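You operate a simulated robot arm through the tools that you are given. There is no shell and no other tool. Be economical: measure what you need, move in short steps, check, and stop when the job is done.

The job below is to be done with a simulated two-armed robot. You get a single attempt, and the scene is never put back.

JOB
Pack the 12 W and 9 W cartons in the wide box.
Fine: clamp the box first; fold both flaps shut.
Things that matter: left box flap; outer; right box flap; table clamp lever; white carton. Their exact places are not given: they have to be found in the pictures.

The check looks at the end state, three seconds after you hand in, the way a careful person would. Anything else that was tipped, shoved, dropped, spilled or broken makes it a failure. Flat cloth is picked up by pressing the open fingertips on it (5 to 10 N) and closing them slowly along it; thin cloth reads only 2 to 8 mm in the jaws.

ROBOT AND FRAMES
Two 6-joint arms with two-finger parallel grippers on one trunk, on a base that drives. Base frame: it is fixed to the floor where the robot stands at the start and does not move with it; the origin is under the middle of the robot, x ahead of it, y to its left, z up; the surface under the hand at the start is at about z = 800. Lengths are in mm, angles in degrees, forces in N, time in s.
The left shoulder is at the start at [60, 187, 1172], the right one opposite. With the tool pointing down near the work surface each hand reaches from about 100 to 600 mm from the robot's upright axis, wherever it stands, measured 20 degrees to its own side. Places, roughly: left box flap [700, -200, 1000]; outer [700, -300, 800]; right box flap [700, -500, 1000]; table clamp lever [600, -200, 800]. Payload 1.57 kg a hand.
The tool frame of a hand sits at the grasp point between the pads (the TCP): z along the fingers, y along the line on which they close. The tips reach 30 mm beyond it. Largest opening 110 mm; finger width 24, thickness 12; the body of the gripper, 48 by 112 mm, starts 78 mm behind the TCP.
Orientation is that of the tool frame in the base frame, as [roll, pitch, yaw] about the fixed x, y, z axes, in that order (R = Rz(yaw) Ry(pitch) Rx(roll)). With the fingers straight down and closing along the base's y, the tool's x points along the base's -x, its y along +y and its z along -z.

CONTROLS
- The arms move only by the tool jog_arm. It takes "left_series", "right_series" or both (then of equal length, played together; a hand with none holds still); each is a list of rows, each an object (a shift or turn left out is 0, a gripper value left out holds the last) with "offset": the shift along the tool's x, y, z in units of 25 mm (1.0 is 25 mm), a list of three; "rotation": the turn, a rotation vector about the tool's x, y, z in units of 8 degrees (1.0 is 8 degrees), a list of three. In form: [{"offset": [dx, dy, dz], "rotation": [wx, wy, wz]}, ...]. A call has 1 to 20 rows; each row shifts and turns the commanded pose from where the row before left it, along the tool's axes as they then stand. "left_jaw" and "right_jaw" are, for a hand that has rows, the finger opening in mm, from 0 to 110, set as the call begins (left out, the last holds). A call with a number of a shift or a turn outside -1 to 1 is refused whole. A row lasts 0.2 s, in which the tool goes at most 50 mm and 8.6 degrees; a call with a longer step from one row to the next is refused whole, and so is a gripper value outside its range. Where a pose cannot be reached the arm comes as near as it can. A force on the tool above 70 N (or 10 N above the force at the start of the call, whichever is more), or a blocked arm, ends the call early, and 0.2 s more pass. Each finger travels about 153 mm/s and halts on what it meets, pressing with about 42 N; the grip force reading is that of the motor and also rises with nothing between the fingers. The clock runs only during rows and for 0.2 s after the last one: add rows that do not move to give the fingers time. The reply holds the time, the measured pose of the TCP, the force on the tool along the base axes, the opening and the grip force, in the units named above and with some noise, with the torque about the TCP (base axes, N m) and any sound that the robot's microphone picked up.
- Cameras (640 x 400 px; columns grow to the right, rows downward): "scene" is now at [-2.9, -32.5, 1703.1]; the picture's right is [-0.36, -0.93, 0.00], its down [-0.81, 0.32, -0.49] and it looks along [0.46, -0.18, -0.87] (base axes); focal length 257 px, centre (320, 200). "left" rides on the left gripper at [70, -16, -141] in its tool frame; the picture's right is [0.23, 0.97, 0.00], its down [-0.86, 0.20, -0.48] and it looks along [-0.47, 0.11, 0.88] (tool axes); focal length 222 px, centre (320, 200). "right" rides on the right gripper at [70, 16, -141] in its tool frame; the picture's right is [-0.23, 0.97, 0.00], its down [-0.86, -0.20, -0.48] and it looks along [-0.47, -0.11, 0.88] (tool axes); focal length 222 px, centre (320, 200).
- capture(camera): a new picture of that camera. The clock stands still meanwhile.
- lift_body(by): slides the trunk up (or, below 0, down) by that many mm; the arms and the scene camera ride with it, the base frame stays. It gives what a move gives, with no picture.
- steer(legs): drives the robot by 1 to 6 legs, each [ahead, left, turn to the left] in mm, mm and degrees, along the robot's own axes; the way and the turn of a leg run together, so that a leg with both is an arc; at most 1500 mm and 180 degrees a leg. The arms and the cameras ride along, it lands a little off, and it stops where it bumps. It gives what a move gives.
- aim_head(pan, tilt): turns the head with the scene camera to pan (to the left, within 86 degrees either way) and tilt (down, from -29 to 69), counted from straight ahead of the robot. It gives what a move gives.
- probe_pixels(camera, pixels): for up to 12 pixels [column, row] of the newest picture of that camera ("zoom" is the newest enlarged one), the place [x, y, z] in the base frame of the surface seen there, good to about 3 mm, but the place of the scene camera against the robot may be out by one fixed shift of up to 18 mm in any direction. The clock stands still meanwhile.
- inspect(camera, box): a new picture of the part [left, top, right, bottom] of that camera's present view, enlarged. The clock stands still meanwhile.
- sign_off(): hands the job in; it is judged then, once.

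Work in short steps. Measure before you move; look again where a grasp or a placing could have gone wrong, and mend it. You have 80 turns and 78 pictures in all, those below and enlarged ones among them. Open the grippers and draw the arms clear of the work before you hand the job in, unless the task says otherwise; then end with one line.

The tools are called after ">>>" as a command line: name --argument value ..., lists and objects as JSON in quotes. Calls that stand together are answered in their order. jog_arm: Moves the arms, as the interface text tells. Its arguments: {"type":"object","properties":{"left_series":{"type":"array"},"left_jaw":{"type":"number"},"right_series":{"type":"array"},"right_jaw":{"type":"number"}},"required":[]} The other tools are called the same way: lift_body (by) slides the trunk up or down; steer (legs) drives the base; aim_head (pan, tilt) turns the head that bears the scene camera; capture (camera) takes a picture; probe_pixels (camera, pixels) gives the place of the surface under pixels of a picture; inspect (camera, box) takes an enlarged picture of a part of a camera's view; sign_off () hands the job in.

At the start:

```text
t: 0.0
left_tcp_pos: [342.8, -21.5, 1130.4]
left_orientation: [-180.0, 0.0, 180.0]
left_force: [0.5, -0.4, 0.0]
left_torque: [0.01, 0.02, -0.02]
left_finger_gap: 110.2
left_finger_force: 0.1
right_tcp_pos: [317.8, -343.4, 1179.7]
right_orientation: [-180.0, 0.0, 180.0]
right_force: [-0.3, -0.2, -0.2]
right_torque: [0.0, -0.03, -0.03]
right_finger_gap: 110.1
right_finger_force: 0.1
trunk travel left (down, up): [-800.0, 190.0]
robot x, y, heading: [0.3, -1.6, -0.0]
head pan, tilt: [-21.3, 60.5]
```

scene: 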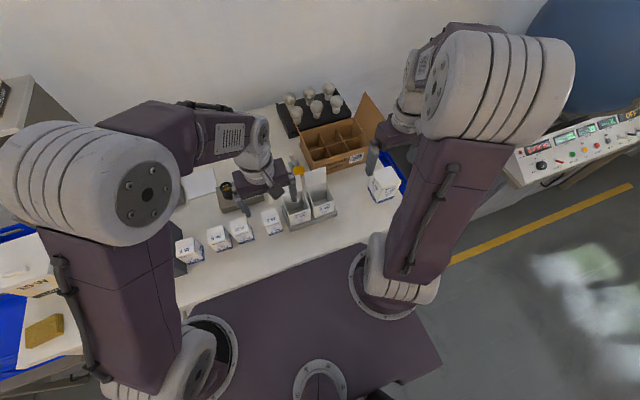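
right: 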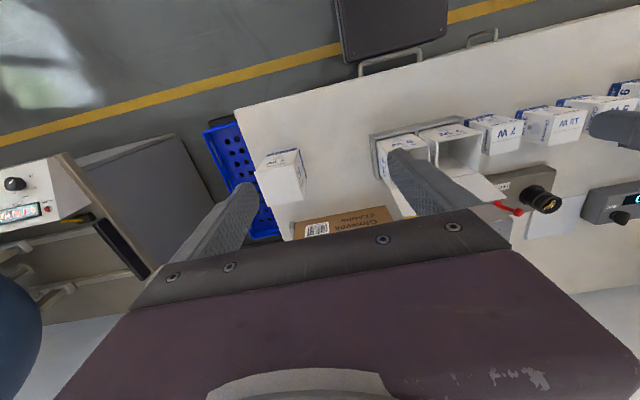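
left: 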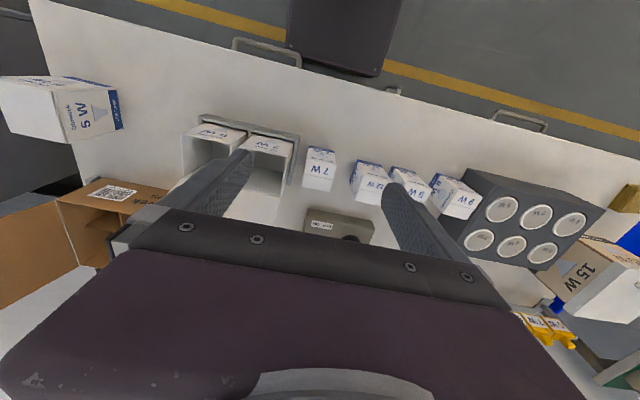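

The scene shows the box near (335,145), with cartons in a row at (190-270, 220-250) and in a stand at (310,205). I enlarge these areas to read labels.

>>> inspect --camera "scene" --box '[160, 70, 420, 280]'

>>> inspect --camera "left" --box '[160, 100, 640, 360]'

>>> inspect --camera "right" --box '[230, 70, 640, 260]'

```text
1.90 times, centred on (290, 175) of scene
```

zoom: 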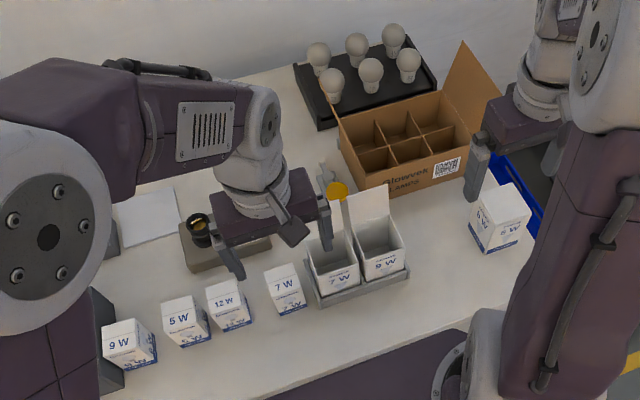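

```text
1.33 times, centred on (400, 230) of left
```

zoom: 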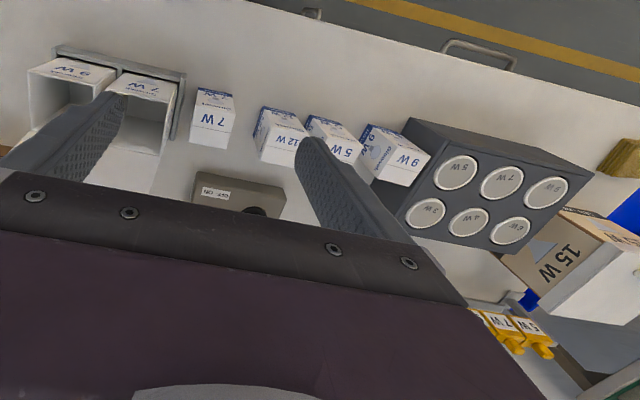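

```text
1.56 times, centred on (435, 165) of right
```

zoom: 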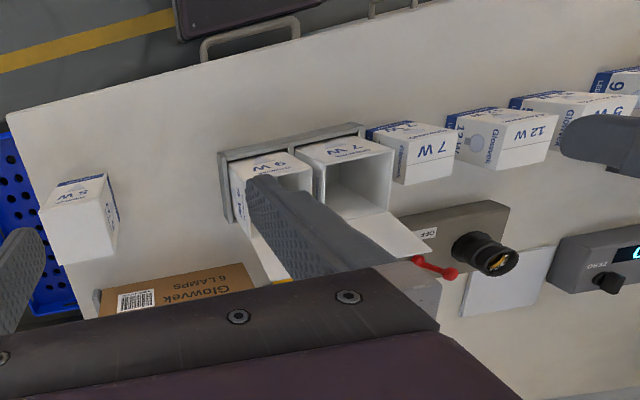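

Row (left to right): 9W, 5W, 12W, 7W; the brown 6-cell box is at the back with the red/yellow lever near it. I draw the hands back for a clear view.

>>> jog_arm --left_series '[{"offset": [1, 1, 0]}, {"offset": [1, 1, 0]}, {"offset": [1, 1, 0]}, {"offset": [0, 1, 0]}, {"offset": [0, 1, 0]}, {"offset": [0, 1, 0]}, {"offset": [0, 1, 0]}, {"offset": [0, 1, 0]}, {"offset": [0, 1, 0]}, {"offset": [0, 1, 0]}]' --right_series '[{"offset": [1, -1, 0]}, {"offset": [1, -1, 0]}, {"offset": [1, -1, 0]}, {"offset": [0, -1, 0]}, {"offset": [0, 0, 0]}, {"offset": [0, 0, 0]}, {"offset": [0, 0, 0]}, {"offset": [0, 0, 0]}, {"offset": [0, 0, 0]}, {"offset": [0, 0, 0]}]'

>>> aim_head --pan -18 --tilt 50

>>> capture --camera "scene"

```text
t: 2.2
left_tcp_pos: [267.5, 229.6, 1131.0]
left_orientation: [-180.0, 0.0, -179.9]
left_force: [-0.3, 0.8, 0.8]
left_torque: [0.02, 0.01, -0.01]
left_finger_gap: 110.1
left_finger_force: 0.1
right_tcp_pos: [243.9, -443.2, 1179.8]
right_orientation: [179.9, 0.0, -180.0]
right_force: [-0.7, 0.1, -0.5]
right_torque: [-0.02, -0.02, 0.03]
right_finger_gap: 110.2
right_finger_force: 0.0
trunk travel left (down, up): [-800.0, 190.0]
robot x, y, heading: [-0.7, 3.8, 0.1]
head pan, tilt: [-21.3, 60.5]
```

```text
t: 2.9
left_tcp_pos: [267.4, 227.1, 1130.9]
left_orientation: [179.9, 0.0, -179.9]
left_force: [-0.9, -0.3, 0.1]
left_torque: [-0.03, 0.02, 0.01]
left_finger_gap: 110.1
left_finger_force: 0.1
right_tcp_pos: [243.6, -442.3, 1180.5]
right_orientation: [179.9, -0.1, 180.0]
right_force: [0.6, -0.7, -0.2]
right_torque: [-0.01, 0.04, 0.02]
right_finger_gap: 109.9
right_finger_force: 0.0
trunk travel left (down, up): [-800.0, 190.0]
robot x, y, heading: [-1.6, 1.8, 0.0]
head pan, tilt: [-18.0, 50.0]
```

```text
71 pictures are left
```

scene: 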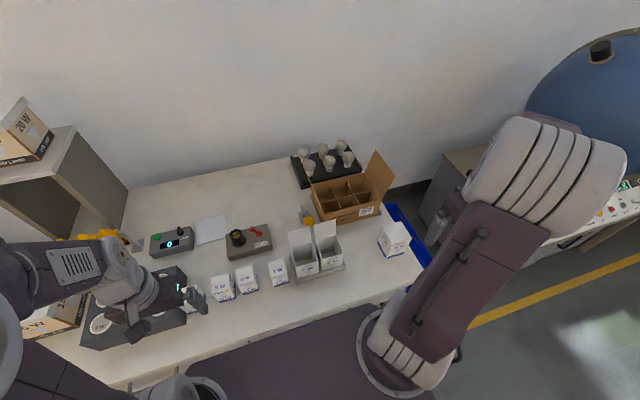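

The table is clear around the box (345,195). I enlarge the box and clamp region and the cartons.

>>> inspect --camera "scene" --box '[270, 130, 430, 230]'

>>> probe_pixels --camera "zoom" --pixels '[[150, 205], [160, 335], [150, 380], [190, 355], [360, 300], [465, 255], [505, 145], [430, 90], [370, 170], [160, 200], [300, 245], [420, 200]]'

>>> inspect --camera "scene" --box '[160, 210, 420, 310]'

```text
4.00 times, centred on (350, 180) of scene
```

zoom: 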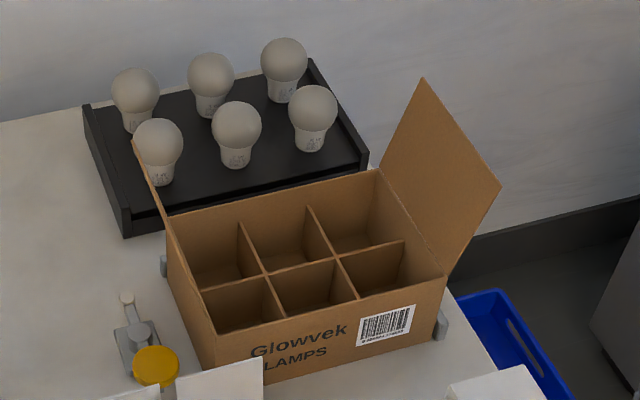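

```text
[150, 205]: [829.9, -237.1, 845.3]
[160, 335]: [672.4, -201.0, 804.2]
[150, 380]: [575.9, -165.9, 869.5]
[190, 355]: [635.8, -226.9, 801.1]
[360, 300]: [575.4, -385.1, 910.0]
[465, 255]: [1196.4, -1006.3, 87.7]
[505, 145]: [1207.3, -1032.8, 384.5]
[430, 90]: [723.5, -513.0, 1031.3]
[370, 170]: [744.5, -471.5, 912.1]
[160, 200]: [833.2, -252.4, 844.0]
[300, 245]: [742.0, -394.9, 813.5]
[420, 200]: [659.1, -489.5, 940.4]
```

```text
2.46 times, centred on (290, 260) of scene
```

zoom: 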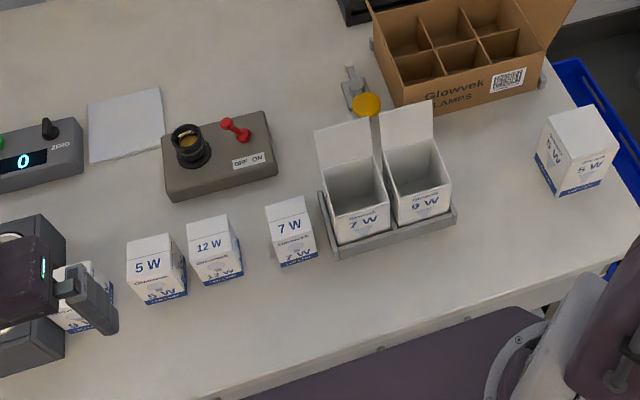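

Probing the box outline, clamp and table edge with fresh zooms.

>>> inspect --camera "scene" --box '[290, 140, 410, 230]'

>>> probe_pixels --camera "scene" --pixels '[[222, 280], [246, 272], [277, 265], [393, 231], [196, 292], [305, 247], [260, 325], [300, 310], [330, 300], [311, 219], [367, 210], [399, 255]]'

```text
4.44 times, centred on (350, 185) of scene
```

zoom: 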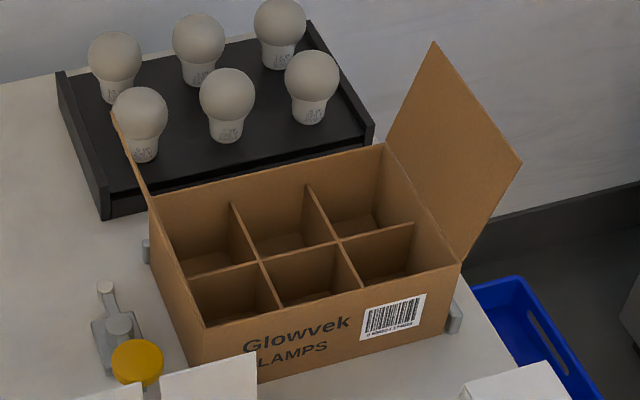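

```text
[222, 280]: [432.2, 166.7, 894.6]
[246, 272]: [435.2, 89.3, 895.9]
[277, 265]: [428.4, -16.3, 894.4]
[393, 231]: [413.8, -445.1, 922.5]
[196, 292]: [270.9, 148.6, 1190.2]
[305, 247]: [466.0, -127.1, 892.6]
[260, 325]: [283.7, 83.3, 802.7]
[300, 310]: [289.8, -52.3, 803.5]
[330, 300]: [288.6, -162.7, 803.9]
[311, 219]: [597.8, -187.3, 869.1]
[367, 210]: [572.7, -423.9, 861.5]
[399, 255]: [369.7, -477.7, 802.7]
```

>>> probe_pixels --camera "zoom" --pixels '[[206, 327], [460, 263], [154, 199], [382, 147], [262, 259], [338, 242], [231, 206], [306, 189], [285, 310], [362, 290], [412, 226], [434, 45]]'

>>> probe_pixels --camera "zoom" --pixels '[[138, 362], [117, 327], [104, 287], [107, 345], [147, 252], [455, 318], [210, 262], [285, 242], [365, 218], [518, 163], [120, 120], [240, 300]]'

```text
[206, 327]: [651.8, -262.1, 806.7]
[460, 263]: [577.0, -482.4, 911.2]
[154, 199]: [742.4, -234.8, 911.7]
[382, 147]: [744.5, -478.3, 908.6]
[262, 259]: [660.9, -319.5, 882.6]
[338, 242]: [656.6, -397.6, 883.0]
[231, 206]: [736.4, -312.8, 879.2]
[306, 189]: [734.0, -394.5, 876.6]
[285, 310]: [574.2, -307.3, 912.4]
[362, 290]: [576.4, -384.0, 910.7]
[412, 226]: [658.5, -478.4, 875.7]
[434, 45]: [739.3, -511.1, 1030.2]
```

```text
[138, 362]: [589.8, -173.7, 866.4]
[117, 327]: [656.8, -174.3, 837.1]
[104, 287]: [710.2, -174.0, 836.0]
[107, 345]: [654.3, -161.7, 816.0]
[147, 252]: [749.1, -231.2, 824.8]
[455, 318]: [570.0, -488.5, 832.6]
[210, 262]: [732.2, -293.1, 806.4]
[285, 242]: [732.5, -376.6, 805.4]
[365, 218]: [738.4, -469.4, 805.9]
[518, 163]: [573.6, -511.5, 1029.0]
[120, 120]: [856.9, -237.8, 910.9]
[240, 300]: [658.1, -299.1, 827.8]
```

Box is axis-aligned: x 575–742, y −234…−480, rim z≈911, with 80 mm cells. I need to know the room between base and table front, so I take wrist views.

>>> capture --camera "left"

>>> capture --camera "right"

```text
67 pictures are left
```

left: 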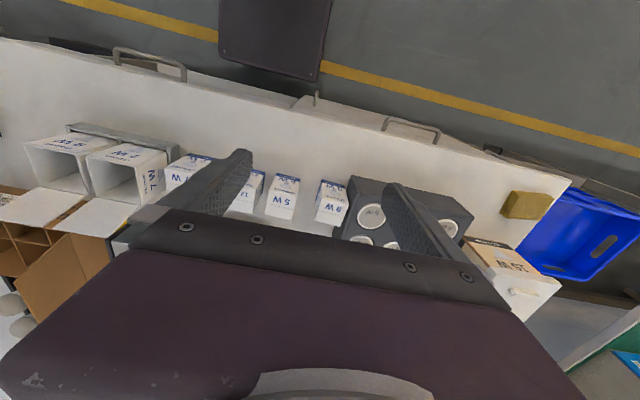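

```text
66 pictures are left
```

right: 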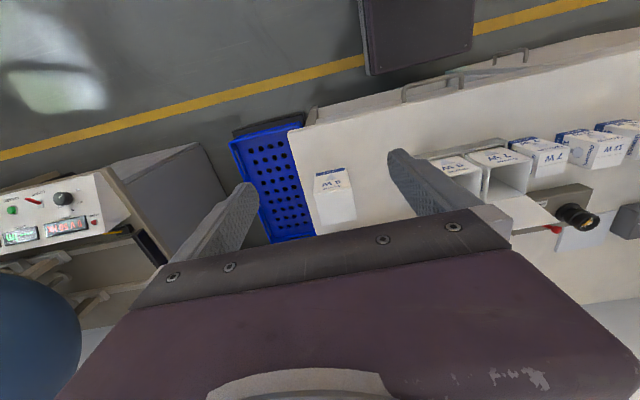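

>>> probe_pixels --camera "left" --pixels '[[315, 75], [222, 50], [280, 60], [310, 108], [150, 80], [410, 130], [150, 52], [318, 98]]'

>>> probe_pixels --camera "right" --pixels '[[375, 70], [420, 60], [470, 45], [440, 83], [400, 105], [300, 122], [335, 205], [580, 60]]'

>>> inspect --camera "right" --box '[290, 120, 640, 260]'

```text
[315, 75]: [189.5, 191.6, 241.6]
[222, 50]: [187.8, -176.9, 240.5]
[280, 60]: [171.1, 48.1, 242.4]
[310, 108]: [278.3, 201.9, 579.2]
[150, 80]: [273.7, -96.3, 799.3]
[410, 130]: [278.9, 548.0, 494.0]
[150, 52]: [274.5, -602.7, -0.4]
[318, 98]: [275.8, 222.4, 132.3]
```

```text
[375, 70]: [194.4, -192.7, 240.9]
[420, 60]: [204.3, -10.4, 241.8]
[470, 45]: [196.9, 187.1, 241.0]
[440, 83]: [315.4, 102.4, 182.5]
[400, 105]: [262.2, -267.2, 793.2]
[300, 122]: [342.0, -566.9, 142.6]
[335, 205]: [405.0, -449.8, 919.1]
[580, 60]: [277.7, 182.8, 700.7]
```

```text
1.83 times, centred on (465, 190) of right
```

zoom: 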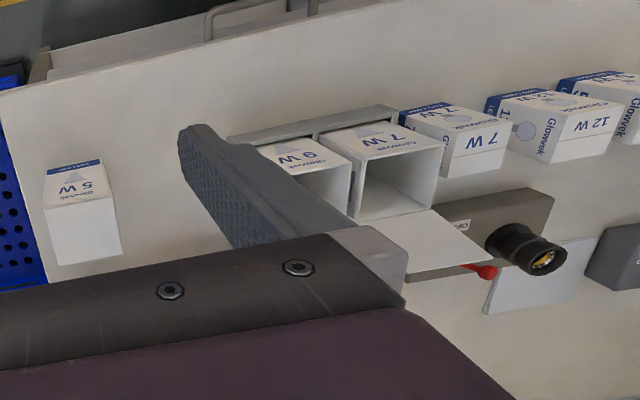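

Base front is at x≈205 and the table front/handles at ≈265, so there's about 50 mm of forward room. I slide right to stand before the box and then creep ahead 40 mm.

>>> steer --legs '[[0, -250, 0], [40, 0, 0]]'

>>> aim_head --pan 0 --tilt 55

>>> capture --camera "scene"

```text
t: 5.2
left_tcp_pos: [300.5, -16.7, 1132.4]
left_orientation: [-179.9, 0.4, -179.8]
left_force: [-1.3, -0.3, -0.3]
left_torque: [-0.01, -0.08, -0.03]
left_finger_gap: 109.6
left_finger_force: 0.0
right_tcp_pos: [276.9, -687.3, 1183.4]
right_orientation: [-179.8, 0.5, -179.9]
right_force: [-1.3, 0.9, -0.1]
right_torque: [-0.02, -0.05, 0.0]
right_finger_gap: 110.1
right_finger_force: 0.2
trunk travel left (down, up): [-800.0, 190.0]
robot x, y, heading: [40.2, -247.8, 0.3]
head pan, tilt: [-18.0, 50.0]
```

```text
t: 6.0
left_tcp_pos: [308.6, -16.6, 1130.6]
left_orientation: [-180.0, -0.1, -179.8]
left_force: [0.2, 1.2, 0.7]
left_torque: [-0.01, 0.0, -0.02]
left_finger_gap: 109.9
left_finger_force: 0.1
right_tcp_pos: [287.7, -689.1, 1180.2]
right_orientation: [-180.0, -0.2, -179.8]
right_force: [-0.2, -0.3, -0.7]
right_torque: [0.01, 0.04, -0.01]
right_finger_gap: 110.3
right_finger_force: 0.1
trunk travel left (down, up): [-800.0, 190.0]
robot x, y, heading: [37.4, -248.0, 0.3]
head pan, tilt: [0.0, 55.0]
```

```text
64 pictures are left
```

scene: 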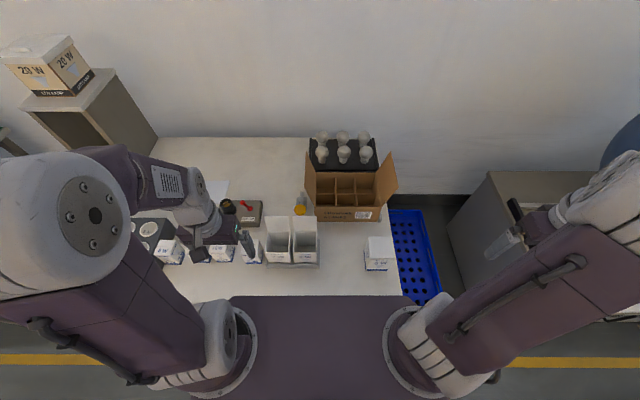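

I move the left hand to look closely at the clamp.

>>> jog_arm --left_series '[{"offset": [-1, -1, 0]}, {"offset": [-1, -1, 0]}, {"offset": [-1, -1, 0]}, {"offset": [-1, -1, 0]}, {"offset": [-0.6, -1, 0]}, {"offset": [0, 0, 0.8]}]'

>>> capture --camera "left"

>>> inspect --camera "left" --box '[200, 120, 420, 260]'

```text
t: 7.4
left_tcp_pos: [422.9, -141.9, 1111.7]
left_orientation: [-179.9, 0.0, -179.8]
left_force: [0.6, 0.0, -0.6]
left_torque: [0.0, 0.02, -0.02]
left_finger_gap: 110.2
left_finger_force: 0.1
right_tcp_pos: [286.5, -688.9, 1181.3]
right_orientation: [-180.0, 0.0, -179.8]
right_force: [-0.4, 0.0, -0.4]
right_torque: [-0.02, 0.0, 0.01]
right_finger_gap: 110.1
right_finger_force: 0.1
trunk travel left (down, up): [-800.0, 190.0]
robot x, y, heading: [41.5, -245.0, 0.0]
head pan, tilt: [0.0, 55.0]
```

```text
63 pictures are left
```

left: 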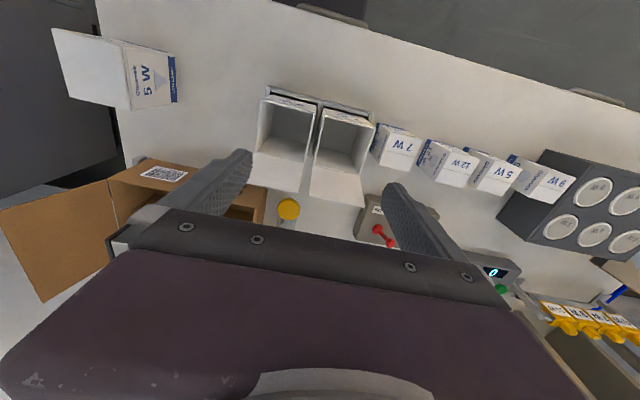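

```text
2.86 times, centred on (310, 190) of left
```

zoom: 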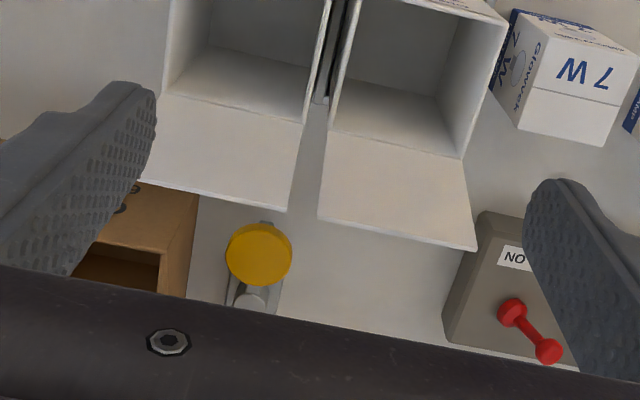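

The yellow knob is at left-picture (288,209). I zoom with the scene camera from here to understand the clamp mechanism.

>>> inspect --camera "scene" --box '[280, 175, 330, 225]'

```text
8.00 times, centred on (305, 200) of scene
```

zoom: 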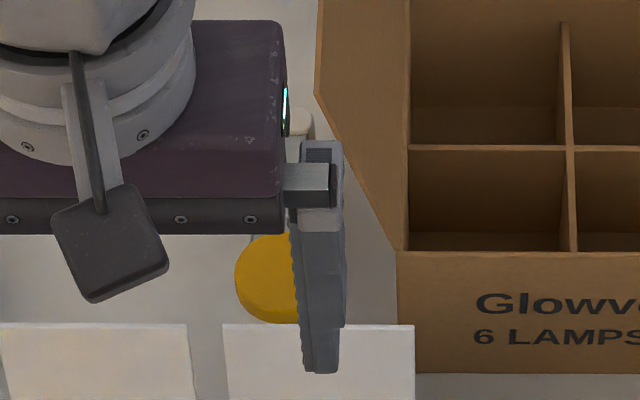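

The hand hides it; I shift it left 125 mm and down 75 mm, then view from both cameras.

>>> jog_arm --left_series '[{"offset": [0, 1, 0.6]}, {"offset": [0, 1, 0.6]}, {"offset": [0, 1, 0.6]}, {"offset": [0, 1, 0.6]}, {"offset": [0, 1, 0.6]}]'

>>> inspect --camera "scene" --box '[270, 175, 334, 225]'

>>> inspect --camera "left" --box '[80, 130, 320, 280]'

```text
t: 8.6
left_tcp_pos: [420.4, -15.7, 1036.4]
left_orientation: [-179.8, 0.0, -179.8]
left_force: [-0.3, -0.2, 0.3]
left_torque: [0.02, 0.01, -0.03]
left_finger_gap: 109.8
left_finger_force: 0.0
right_tcp_pos: [286.1, -688.1, 1180.1]
right_orientation: [-179.9, 0.0, -179.8]
right_force: [-0.4, 0.4, 0.7]
right_torque: [0.0, 0.02, 0.01]
right_finger_gap: 110.1
right_finger_force: 0.1
trunk travel left (down, up): [-800.0, 190.0]
robot x, y, heading: [39.6, -245.6, 0.4]
head pan, tilt: [0.0, 55.0]
```

```text
8.00 times, centred on (302, 200) of scene
```

zoom: 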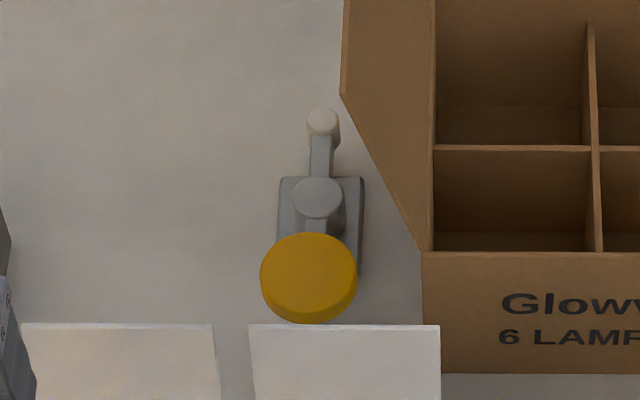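

```text
2.67 times, centred on (200, 205) of left
```

zoom: 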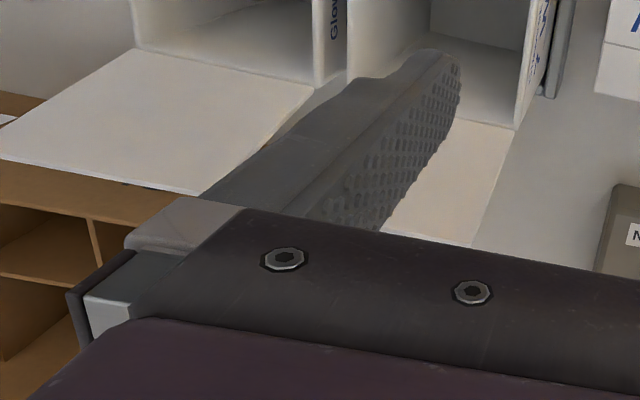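

The clamp is a swing lever about a vertical boss: foot at far end, yellow knob at the near end. Swinging the knob to the left (+y) would bring the foot against the box. I measure the three points.

>>> inspect --camera "scene" --box '[270, 175, 334, 225]'

>>> probe_pixels --camera "zoom" --pixels '[[310, 270], [318, 195], [322, 118], [320, 155], [270, 275], [350, 275], [310, 315], [310, 238], [285, 190], [355, 190], [345, 340], [430, 255]]'

```text
8.00 times, centred on (302, 200) of scene
```

zoom: 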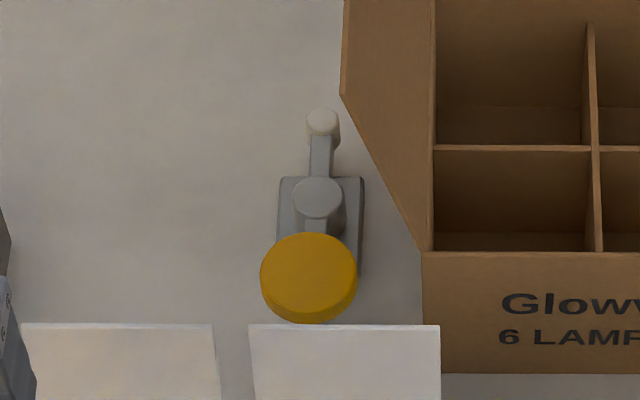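

```text
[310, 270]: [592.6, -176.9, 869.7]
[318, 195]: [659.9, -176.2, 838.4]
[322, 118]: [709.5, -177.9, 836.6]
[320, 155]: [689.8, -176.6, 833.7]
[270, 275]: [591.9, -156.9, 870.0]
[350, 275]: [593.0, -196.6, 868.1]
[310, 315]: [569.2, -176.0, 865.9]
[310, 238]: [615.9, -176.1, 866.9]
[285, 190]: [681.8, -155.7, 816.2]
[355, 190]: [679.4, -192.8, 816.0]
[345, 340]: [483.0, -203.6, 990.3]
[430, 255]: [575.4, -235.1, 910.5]
```

The knob is a 46 mm disc at (593,−177), top z≈869. I check how far the left flap leans over the approach room, and the lids in front.

>>> probe_pixels --camera "zoom" --pixels '[[349, 20], [349, 90], [385, 20], [385, 140], [410, 210], [425, 100], [322, 330], [240, 335], [260, 330], [200, 330], [430, 330]]'

```text
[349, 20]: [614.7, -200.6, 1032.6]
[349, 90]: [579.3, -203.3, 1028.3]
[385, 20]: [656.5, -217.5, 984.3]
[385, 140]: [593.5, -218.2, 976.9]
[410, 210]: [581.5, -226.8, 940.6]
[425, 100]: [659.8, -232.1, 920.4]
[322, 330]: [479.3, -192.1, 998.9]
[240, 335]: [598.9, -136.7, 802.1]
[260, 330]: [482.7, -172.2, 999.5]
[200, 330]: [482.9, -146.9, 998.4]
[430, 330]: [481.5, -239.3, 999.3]
```

The flap leans to y≈−202 at z 1031; a vertical hand turned 90° fits. I raise the left hand, turn it so that the fingers close along x with the camera on the +y side, then advance to look.

>>> jog_arm --left_series '[{"offset": [0, 0, -1]}, {"offset": [0, 0, -1], "rotation": [0, 0, 1]}, {"offset": [0, 0, -1], "rotation": [0, 0, 1]}, {"rotation": [0, 0, 1]}, {"rotation": [0, 0, 1]}, {"rotation": [0, 0, 1]}, {"rotation": [0, 0, 1]}, {"rotation": [0, 0, 1]}, {"rotation": [0, 0, 1]}, {"rotation": [0, 0, 1]}, {"rotation": [0, 0, 1]}, {"rotation": [0, 0, 1]}, {"rotation": [0, 0, 0.25]}, {"offset": [0, 1, 0]}, {"offset": [0, 1, 0]}, {"offset": [0, 1, 0]}, {"offset": [0, 1, 0]}, {"offset": [0, 1, 0]}, {"offset": [0, 1, 0]}]' --left_jaw 80

>>> capture --camera "left"

>>> capture --camera "scene"

```text
t: 12.6
left_tcp_pos: [571.1, -17.3, 1112.3]
left_orientation: [-180.0, 0.0, 90.1]
left_force: [-0.7, -0.1, -0.3]
left_torque: [-0.02, -0.01, 0.03]
left_finger_gap: 80.3
left_finger_force: 0.0
right_tcp_pos: [286.3, -689.6, 1181.2]
right_orientation: [180.0, -0.1, -179.7]
right_force: [0.0, 0.2, 0.5]
right_torque: [0.01, 0.0, 0.01]
right_finger_gap: 110.2
right_finger_force: 0.0
trunk travel left (down, up): [-800.0, 190.0]
robot x, y, heading: [42.8, -242.4, 0.1]
head pan, tilt: [0.0, 55.0]
```

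```text
57 pictures are left
```

left: 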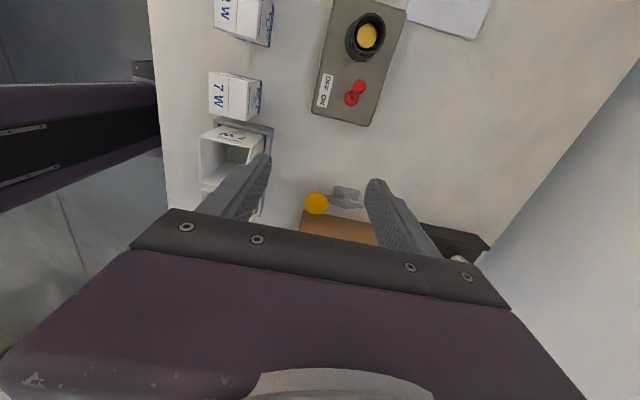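

```text
56 pictures are left
```

scene: 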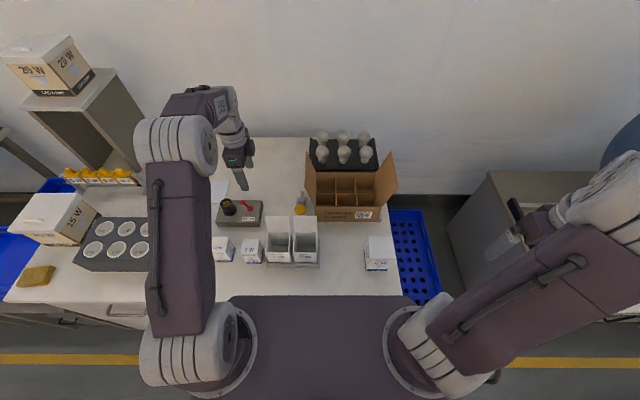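

Knob at left-picture (316,203). I probe common features in both cameras to find the scene shift.

>>> probe_pixels --camera "left" --pixels '[[316, 203], [307, 203], [326, 203], [316, 194], [316, 211], [345, 196], [304, 218], [370, 35], [366, 85], [230, 95], [360, 196]]'

>>> probe_pixels --camera "scene" --pixels '[[301, 209], [240, 188], [300, 199], [229, 204], [250, 201], [243, 205], [251, 244]]'

```text
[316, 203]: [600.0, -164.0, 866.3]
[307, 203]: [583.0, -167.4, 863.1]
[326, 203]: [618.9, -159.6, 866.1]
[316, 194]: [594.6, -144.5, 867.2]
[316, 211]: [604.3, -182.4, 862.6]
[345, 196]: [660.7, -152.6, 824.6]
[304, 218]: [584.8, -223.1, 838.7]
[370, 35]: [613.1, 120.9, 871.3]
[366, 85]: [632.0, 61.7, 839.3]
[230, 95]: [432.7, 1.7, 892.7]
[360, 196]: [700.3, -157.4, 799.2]
```

```text
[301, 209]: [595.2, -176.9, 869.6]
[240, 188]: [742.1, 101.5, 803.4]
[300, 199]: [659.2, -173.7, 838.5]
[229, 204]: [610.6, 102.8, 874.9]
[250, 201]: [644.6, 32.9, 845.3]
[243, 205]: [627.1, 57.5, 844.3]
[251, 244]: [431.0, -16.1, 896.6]
```

Scene shift ≈ (+6,+13,−3): true knob centre ≈ (600,−164,866), true box y −222…−467, x 581…748. I move the left hand above the knob with a small tilt away from the flap.

>>> jog_arm --left_series '[{"offset": [-1, 1, 0]}, {"offset": [-1, 0.16, 0]}, {"offset": [-1, 0, 0]}, {"offset": [-1, 0, 0.5]}, {"offset": [-1, 0, 1]}, {"offset": [-0.6, 0, 1]}, {"rotation": [0, -1, 0]}, {"offset": [0, 0, 1]}, {"offset": [0, 0, 1]}]' --left_jaw 75

>>> inspect --camera "left" --box '[200, 100, 460, 280]'

>>> inspect --camera "scene" --box '[260, 160, 356, 235]'

```text
t: 14.6
left_tcp_pos: [600.0, -163.2, 999.6]
left_orientation: [-179.9, 8.0, 90.2]
left_force: [-1.2, -0.7, -0.1]
left_torque: [-0.04, 0.0, 0.0]
left_finger_gap: 74.9
left_finger_force: 0.0
right_tcp_pos: [286.1, -690.9, 1179.1]
right_orientation: [-179.9, 0.1, -179.8]
right_force: [0.9, -0.8, 0.4]
right_torque: [0.05, 0.03, 0.02]
right_finger_gap: 110.1
right_finger_force: 0.0
trunk travel left (down, up): [-800.0, 190.0]
robot x, y, heading: [41.2, -245.6, 0.0]
head pan, tilt: [0.0, 55.0]
```

```text
2.22 times, centred on (330, 190) of left
```

zoom: 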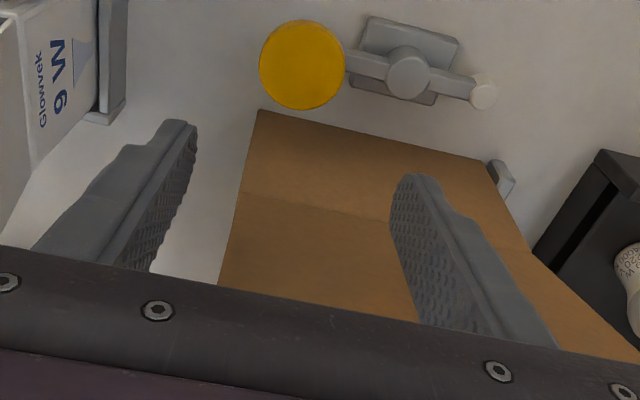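

```text
5.33 times, centred on (308, 198) of scene
```

zoom: 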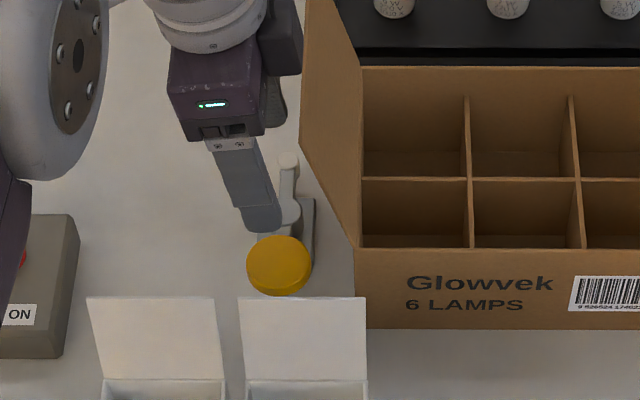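

Relative geometry looks right; the knob sits at (302,65) in the left zoom. I descend to straddle the knob and close.

>>> jog_arm --left_series '[{"offset": [0.8, 0, 0.6]}, {"offset": [0, 0, 1]}, {"offset": [0, 0, 1]}, {"offset": [0, 0, 0.8]}, {"offset": [0, 0, 0.7]}, {"offset": [0, 0, 0.7]}]'

>>> inspect --camera "left" --box '[200, 100, 460, 280]'

>>> inspect --camera "scene" --box '[260, 160, 356, 235]'

```text
t: 16.0
left_tcp_pos: [599.3, -159.8, 875.9]
left_orientation: [180.0, 8.0, 90.2]
left_force: [0.3, 0.1, 1.2]
left_torque: [-0.01, -0.02, 0.0]
left_finger_gap: 75.0
left_finger_force: 0.1
right_tcp_pos: [285.5, -690.2, 1181.2]
right_orientation: [-180.0, -0.1, -179.7]
right_force: [0.6, 0.4, -0.5]
right_torque: [-0.01, 0.02, 0.01]
right_finger_gap: 110.0
right_finger_force: 0.0
trunk travel left (down, up): [-800.0, 190.0]
robot x, y, heading: [39.5, -248.4, 0.1]
head pan, tilt: [0.0, 55.0]
```

```text
2.22 times, centred on (330, 190) of left
```

zoom: 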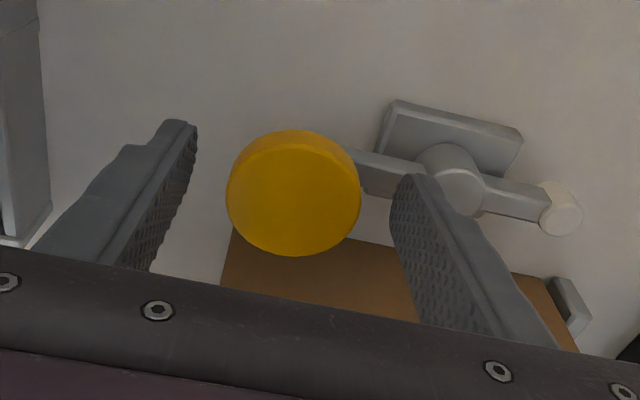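

```text
5.33 times, centred on (308, 198) of scene
```

zoom: 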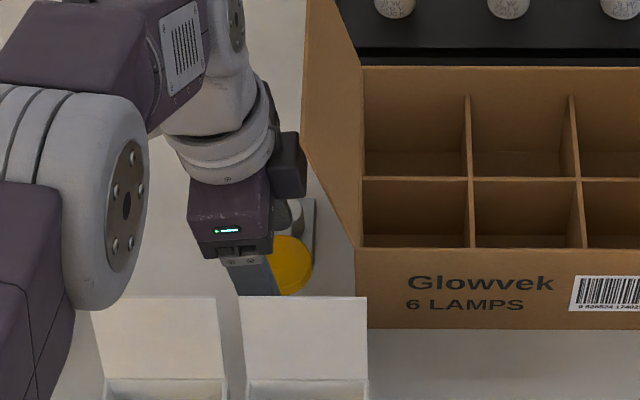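

The knob is between the fingers. I close on it.

>>> jog_arm --left_series '[{}, {}, {}]' --left_jaw 36

```text
t: 16.8
left_tcp_pos: [598.7, -159.9, 875.8]
left_orientation: [-179.9, 8.0, 90.2]
left_force: [-1.0, 0.1, -2.4]
left_torque: [-0.08, -0.09, -0.05]
left_finger_gap: 47.2
left_finger_force: 45.2
right_tcp_pos: [285.7, -688.0, 1180.8]
right_orientation: [180.0, 0.0, -179.8]
right_force: [0.1, 0.2, -0.1]
right_torque: [0.02, -0.01, 0.04]
right_finger_gap: 109.9
right_finger_force: 0.0
trunk travel left (down, up): [-800.0, 190.0]
robot x, y, heading: [39.1, -246.9, 0.4]
head pan, tilt: [0.0, 55.0]
```

Gripped (47 mm). I swing the knob the first 30° toward +y about the boss.

>>> jog_arm --left_series '[{"offset": [0.34, 0.02, -0.048]}, {"offset": [0.338, 0.07, -0.047]}, {"offset": [0.32, 0.11, -0.045]}, {"offset": [0.31, 0.154, -0.043]}, {}]'

>>> inspect --camera "left" --box '[200, 100, 460, 280]'

```text
t: 18.0
left_tcp_pos: [604.7, -122.8, 876.5]
left_orientation: [-179.5, 7.9, 90.3]
left_force: [-26.3, 7.6, -19.7]
left_torque: [0.9, 0.1, -0.73]
left_finger_gap: 47.1
left_finger_force: 45.0
right_tcp_pos: [284.3, -687.1, 1181.2]
right_orientation: [-179.8, 0.1, -179.7]
right_force: [0.0, -1.2, 0.7]
right_torque: [0.0, -0.01, -0.01]
right_finger_gap: 110.5
right_finger_force: 0.0
trunk travel left (down, up): [-800.0, 190.0]
robot x, y, heading: [41.9, -244.2, 0.1]
head pan, tilt: [0.0, 55.0]
```

```text
2.22 times, centred on (330, 190) of left
```

zoom: 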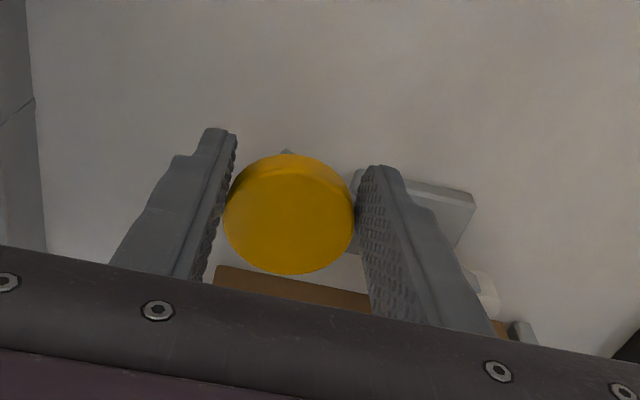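

The lever follows, with a small outward load (−26 N in x), so the path radius is a bit larger. I continue with smaller x gain to about 60° and look.

>>> jog_arm --left_series '[{"offset": [0.28, 0.1, -0.03]}, {"offset": [0.27, 0.17, -0.03]}, {"offset": [0.24, 0.22, -0.03]}, {"offset": [0.2, 0.25, -0.03]}, {}]'

>>> inspect --camera "left" --box '[200, 100, 460, 280]'

>>> inspect --camera "scene" --box '[260, 160, 356, 235]'

```text
t: 19.2
left_tcp_pos: [617.9, -97.7, 876.5]
left_orientation: [-179.6, 8.1, 90.4]
left_force: [-15.7, 14.7, -26.3]
left_torque: [0.42, 0.24, -0.51]
left_finger_gap: 43.3
left_finger_force: 44.6
left hand out of reach, approached as far as the arm can: row 3, 4
right_tcp_pos: [286.2, -686.6, 1181.1]
right_orientation: [-179.8, 0.0, -179.8]
right_force: [-0.4, -0.4, -0.4]
right_torque: [0.01, -0.01, 0.0]
right_finger_gap: 109.9
right_finger_force: 0.1
trunk travel left (down, up): [-800.0, 190.0]
robot x, y, heading: [40.3, -245.7, 0.1]
head pan, tilt: [0.0, 55.0]
```

```text
2.22 times, centred on (330, 190) of left
```

zoom: 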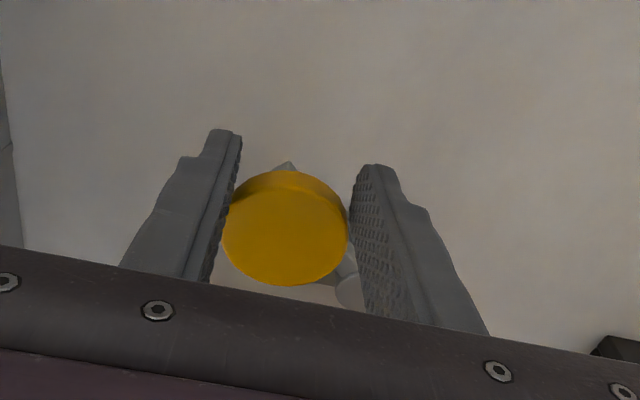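

```text
5.33 times, centred on (308, 198) of scene
```

zoom: 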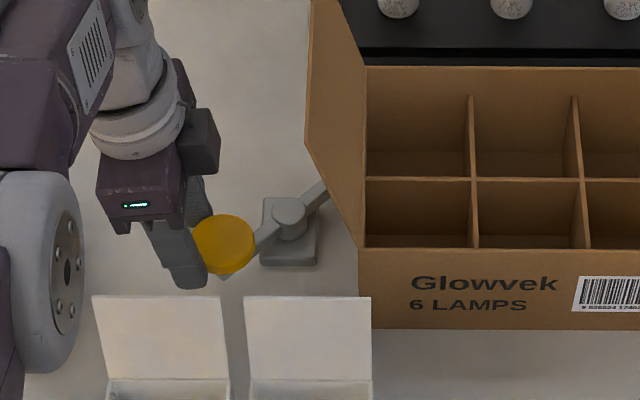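

Lever is now ~55° round; the arm hits its reach limit. I release, rise, and lower the trunk 80 mm (hand held up meanwhile) to gain reach for pushing the knob on with closed fingers.

>>> jog_arm --left_series '[{}, {}, {"offset": [0, 0, -1]}, {"offset": [0, 0, -1]}, {"offset": [0, 0, -1]}, {"offset": [0, 0, -1]}, {"offset": [0, 0, -1]}]' --left_jaw 80

>>> lift_body --by -80

>>> inspect --camera "scene" --box '[240, 130, 400, 250]'

>>> capture --camera "left"

```text
t: 20.8
left_tcp_pos: [619.7, -81.8, 1002.4]
left_orientation: [-180.0, 7.9, 90.3]
left_force: [0.1, -0.5, 0.4]
left_torque: [0.0, 0.04, 0.03]
left_finger_gap: 80.1
left_finger_force: 0.0
right_tcp_pos: [286.3, -690.1, 1181.3]
right_orientation: [-179.9, 0.0, -179.8]
right_force: [-0.1, -0.1, -0.4]
right_torque: [0.0, 0.01, -0.01]
right_finger_gap: 110.0
right_finger_force: 0.0
trunk travel left (down, up): [-800.0, 190.0]
robot x, y, heading: [40.2, -247.8, 0.1]
head pan, tilt: [0.0, 55.0]
```

```text
t: 22.0
left_tcp_pos: [620.1, -81.7, 922.1]
left_orientation: [180.0, 8.0, 90.2]
left_force: [0.8, 0.4, 0.1]
left_torque: [0.03, -0.02, 0.0]
left_finger_gap: 79.8
left_finger_force: 0.1
right_tcp_pos: [285.5, -689.2, 1101.4]
right_orientation: [-179.9, 0.0, -179.8]
right_force: [0.4, -0.3, -0.8]
right_torque: [-0.03, 0.02, 0.01]
right_finger_gap: 109.9
right_finger_force: 0.0
trunk travel left (down, up): [-720.0, 270.0]
robot x, y, heading: [41.4, -244.0, 0.3]
head pan, tilt: [0.0, 55.0]
```

```text
3.33 times, centred on (320, 190) of scene
```

zoom: 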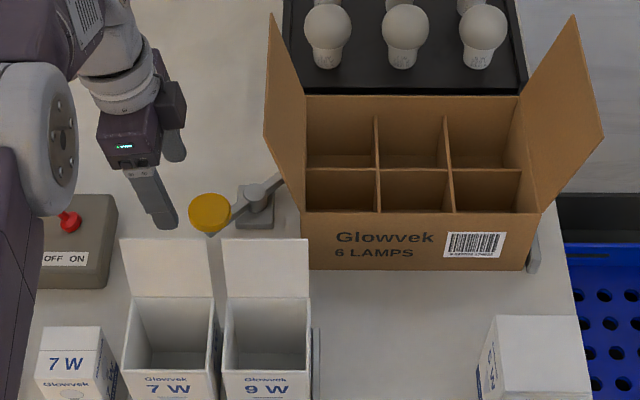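

```text
47 pictures are left
```

left: 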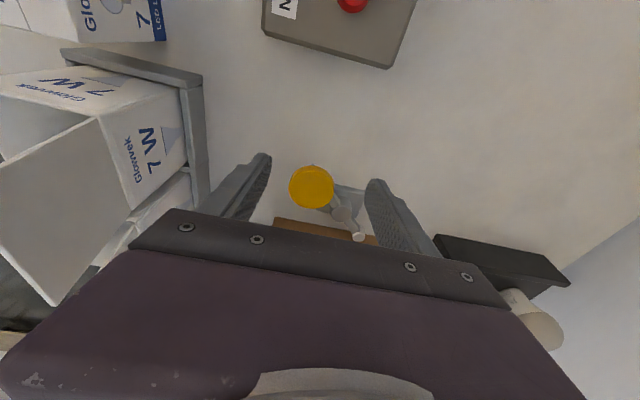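

>>> probe_pixels --camera "left" --pixels '[[311, 188], [292, 188], [331, 188], [311, 170], [311, 206], [343, 213], [358, 237]]'

>>> probe_pixels --camera "zoom" --pixels '[[209, 210], [257, 193], [305, 212], [225, 240], [165, 240], [145, 205]]'

```text
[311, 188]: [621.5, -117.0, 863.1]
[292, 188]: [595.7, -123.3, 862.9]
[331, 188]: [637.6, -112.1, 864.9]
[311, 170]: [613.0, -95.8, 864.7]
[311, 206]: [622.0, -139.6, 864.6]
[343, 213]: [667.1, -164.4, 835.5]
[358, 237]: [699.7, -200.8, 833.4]
```

```text
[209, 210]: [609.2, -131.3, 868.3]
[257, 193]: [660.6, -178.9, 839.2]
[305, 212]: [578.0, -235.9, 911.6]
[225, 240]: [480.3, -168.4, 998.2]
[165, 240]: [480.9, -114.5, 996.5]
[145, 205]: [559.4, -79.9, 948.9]
```

Knob now at ≈(618,−117), pivot (667,−164): 43° done. With closed fingers I go behind the knob at (590,−146) and push it along its arc.

>>> jog_arm --left_series '[{"offset": [-0.83, -0.4, 0.117]}, {"offset": [-0.83, -0.4, 0.117]}, {"offset": [-0.83, -0.4, 0.117]}, {"offset": [0.125, 0, 0.89]}, {"offset": [0.125, 0, 0.89]}, {}]' --left_jaw 0

>>> jog_arm --left_series '[{"offset": [0.43, 0.22, -0.06]}, {"offset": [0.44, 0.22, -0.06]}, {"offset": [0.31, 0.25, -0.05]}, {"offset": [0.31, 0.25, -0.04]}, {"offset": [0.24, 0.32, -0.035]}, {"offset": [0.24, 0.32, -0.035]}, {}]'

>>> inspect --camera "scene" --box '[240, 130, 400, 250]'

```text
t: 23.4
left_tcp_pos: [589.2, -143.9, 878.9]
left_orientation: [180.0, 8.0, 90.1]
left_force: [-0.4, 0.2, 0.0]
left_torque: [0.03, 0.0, -0.01]
left_finger_gap: 0.0
left_finger_force: 21.3
right_tcp_pos: [286.0, -688.4, 1101.0]
right_orientation: [180.0, 0.0, -179.9]
right_force: [-0.2, 0.2, -0.1]
right_torque: [0.01, 0.02, 0.01]
right_finger_gap: 110.0
right_finger_force: 0.1
trunk travel left (down, up): [-720.0, 270.0]
robot x, y, heading: [37.5, -246.2, 0.4]
head pan, tilt: [0.0, 55.0]
```

```text
t: 25.0
left_tcp_pos: [630.0, -97.0, 878.3]
left_orientation: [-180.0, 8.0, 90.1]
left_force: [-0.7, 0.4, -0.1]
left_torque: [-0.01, -0.02, 0.01]
left_finger_gap: 0.0
left_finger_force: 21.1
right_tcp_pos: [285.5, -687.8, 1100.5]
right_orientation: [-179.9, -0.1, -179.7]
right_force: [0.6, -0.2, -0.6]
right_torque: [0.0, 0.0, -0.01]
right_finger_gap: 109.8
right_finger_force: 0.0
trunk travel left (down, up): [-720.0, 270.0]
robot x, y, heading: [39.3, -245.9, 0.3]
head pan, tilt: [0.0, 55.0]
```

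```text
3.33 times, centred on (320, 190) of scene
```

zoom: 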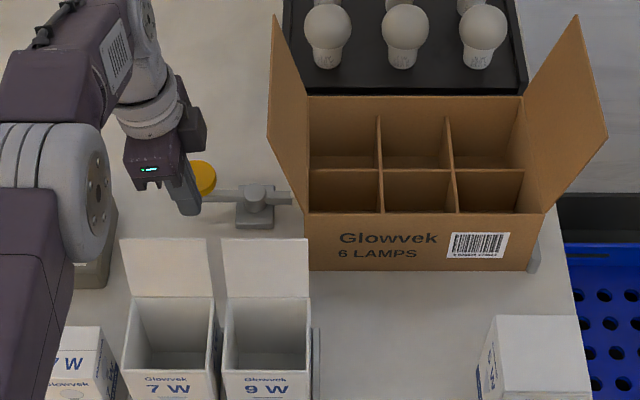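

The lever is about perpendicular to the box and the box has been nudged against its right stop. I push a bit more to feel for the stop, with force check, then measure.

>>> jog_arm --left_series '[{"offset": [0, 0.16, 0]}, {"offset": [0, 0.16, 0]}, {}]'

>>> capture --camera "left"

>>> probe_pixels --camera "scene" --pixels '[[301, 184], [317, 188], [313, 193], [302, 187], [407, 205]]'

```text
t: 25.8
left_tcp_pos: [631.6, -94.9, 878.7]
left_orientation: [-179.9, 8.0, 90.2]
left_force: [-21.2, -4.9, -6.9]
left_torque: [-0.05, 0.58, -0.16]
left_finger_gap: 0.0
left_finger_force: 21.3
right_tcp_pos: [282.2, -689.4, 1101.3]
right_orientation: [-180.0, 0.1, -179.7]
right_force: [-1.0, -0.2, -0.8]
right_torque: [-0.02, -0.01, -0.03]
right_finger_gap: 110.0
right_finger_force: 0.0
trunk travel left (down, up): [-720.0, 270.0]
robot x, y, heading: [41.1, -243.8, 0.1]
head pan, tilt: [0.0, 55.0]
```

```text
45 pictures are left
```

left: 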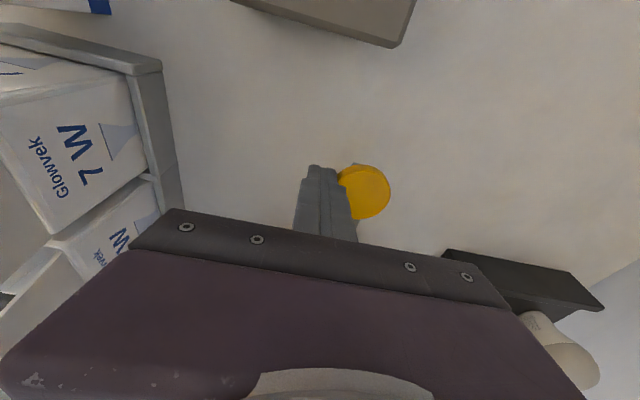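

```text
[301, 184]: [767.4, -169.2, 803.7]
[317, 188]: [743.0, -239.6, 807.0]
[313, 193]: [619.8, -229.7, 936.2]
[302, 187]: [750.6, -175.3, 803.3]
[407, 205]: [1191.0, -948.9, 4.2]
```

A firm stop is felt (21 N after ~2 mm travel): the clamp is shut. I back away, rise, untilt and turn the hand back.

>>> jog_arm --left_series '[{"offset": [0, -0.5, 0]}, {"offset": [0.3, -0.5, -0.5]}, {"offset": [0, 0, -1]}, {"offset": [0, 0, -1]}, {"offset": [0, 0, -1]}, {"offset": [0, 0, -1]}, {"offset": [0, 0, -1]}, {"offset": [0, 0, -1]}, {"rotation": [0, 1, 0]}, {"offset": [1, -1, 0]}, {"offset": [1, -1, 0]}, {"offset": [1, -1, 0]}, {"offset": [1, -1, 0]}, {"offset": [1, -1, 0]}, {"offset": [1, -1, 0]}]' --left_jaw 110

>>> jog_arm --left_series '[{"rotation": [0, 0, -1]}, {"rotation": [0, 0, -1]}, {"rotation": [0, 0, -1]}, {"rotation": [0, 0, -1]}, {"rotation": [0, 0, -1]}, {"rotation": [0, 0, -1]}, {"rotation": [0, 0, -1]}, {"rotation": [0, 0, -1]}, {"rotation": [0, 0, -1]}, {"rotation": [0, 0, -1]}, {"rotation": [0, 0, -1]}, {"rotation": [0, 0, -0.25]}]'

>>> capture --camera "scene"

>>> capture --camera "left"

```text
t: 26.4
left_tcp_pos: [600.3, -95.1, 882.1]
left_orientation: [-176.6, 8.4, 90.1]
left_force: [-53.1, -0.5, 23.1]
left_torque: [0.29, -0.27, -0.11]
left_finger_gap: 60.9
left_finger_force: 0.0
left hand out of reach, approached as far as the arm can: row 1, 2
right_tcp_pos: [270.7, -689.3, 1104.9]
right_orientation: [179.9, 0.8, -179.8]
right_force: [-0.2, -0.5, 0.9]
right_torque: [0.02, -0.03, -0.01]
right_finger_gap: 110.2
right_finger_force: 0.1
trunk travel left (down, up): [-720.0, 270.0]
robot x, y, heading: [37.9, -246.2, 0.6]
head pan, tilt: [0.0, 55.0]
stopped in row 2 (left hand): the force on the tool passed its limit at 79 N (the readings are from after the stop); the commanded pose is now the measured one
```

```text
t: 27.1
left_tcp_pos: [602.2, -107.6, 882.1]
left_orientation: [-173.0, 7.5, 109.8]
left_force: [-43.1, -22.0, 32.5]
left_torque: [-0.54, -0.27, -0.95]
left_finger_gap: 63.3
left_finger_force: 0.1
right_tcp_pos: [270.3, -693.2, 1103.6]
right_orientation: [179.8, 0.7, -180.0]
right_force: [-0.8, -0.6, -0.5]
right_torque: [-0.02, -0.01, -0.02]
right_finger_gap: 110.3
right_finger_force: 0.0
trunk travel left (down, up): [-720.0, 270.0]
robot x, y, heading: [33.8, -247.1, -0.2]
head pan, tilt: [0.0, 55.0]
stopped in row 3 (left hand): the force on the tool passed its limit at 73 N (the readings are from after the stop); the commanded pose is now the measured one
```

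```text
44 pictures are left
```

scene: 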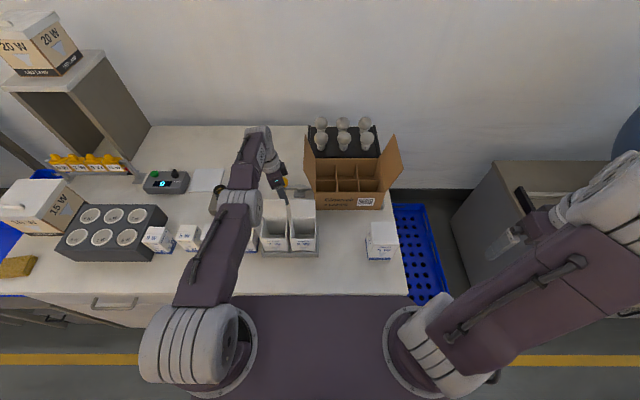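

```text
43 pictures are left
```

left: 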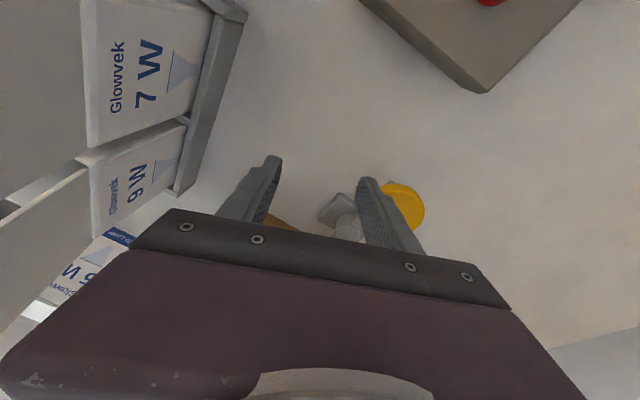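

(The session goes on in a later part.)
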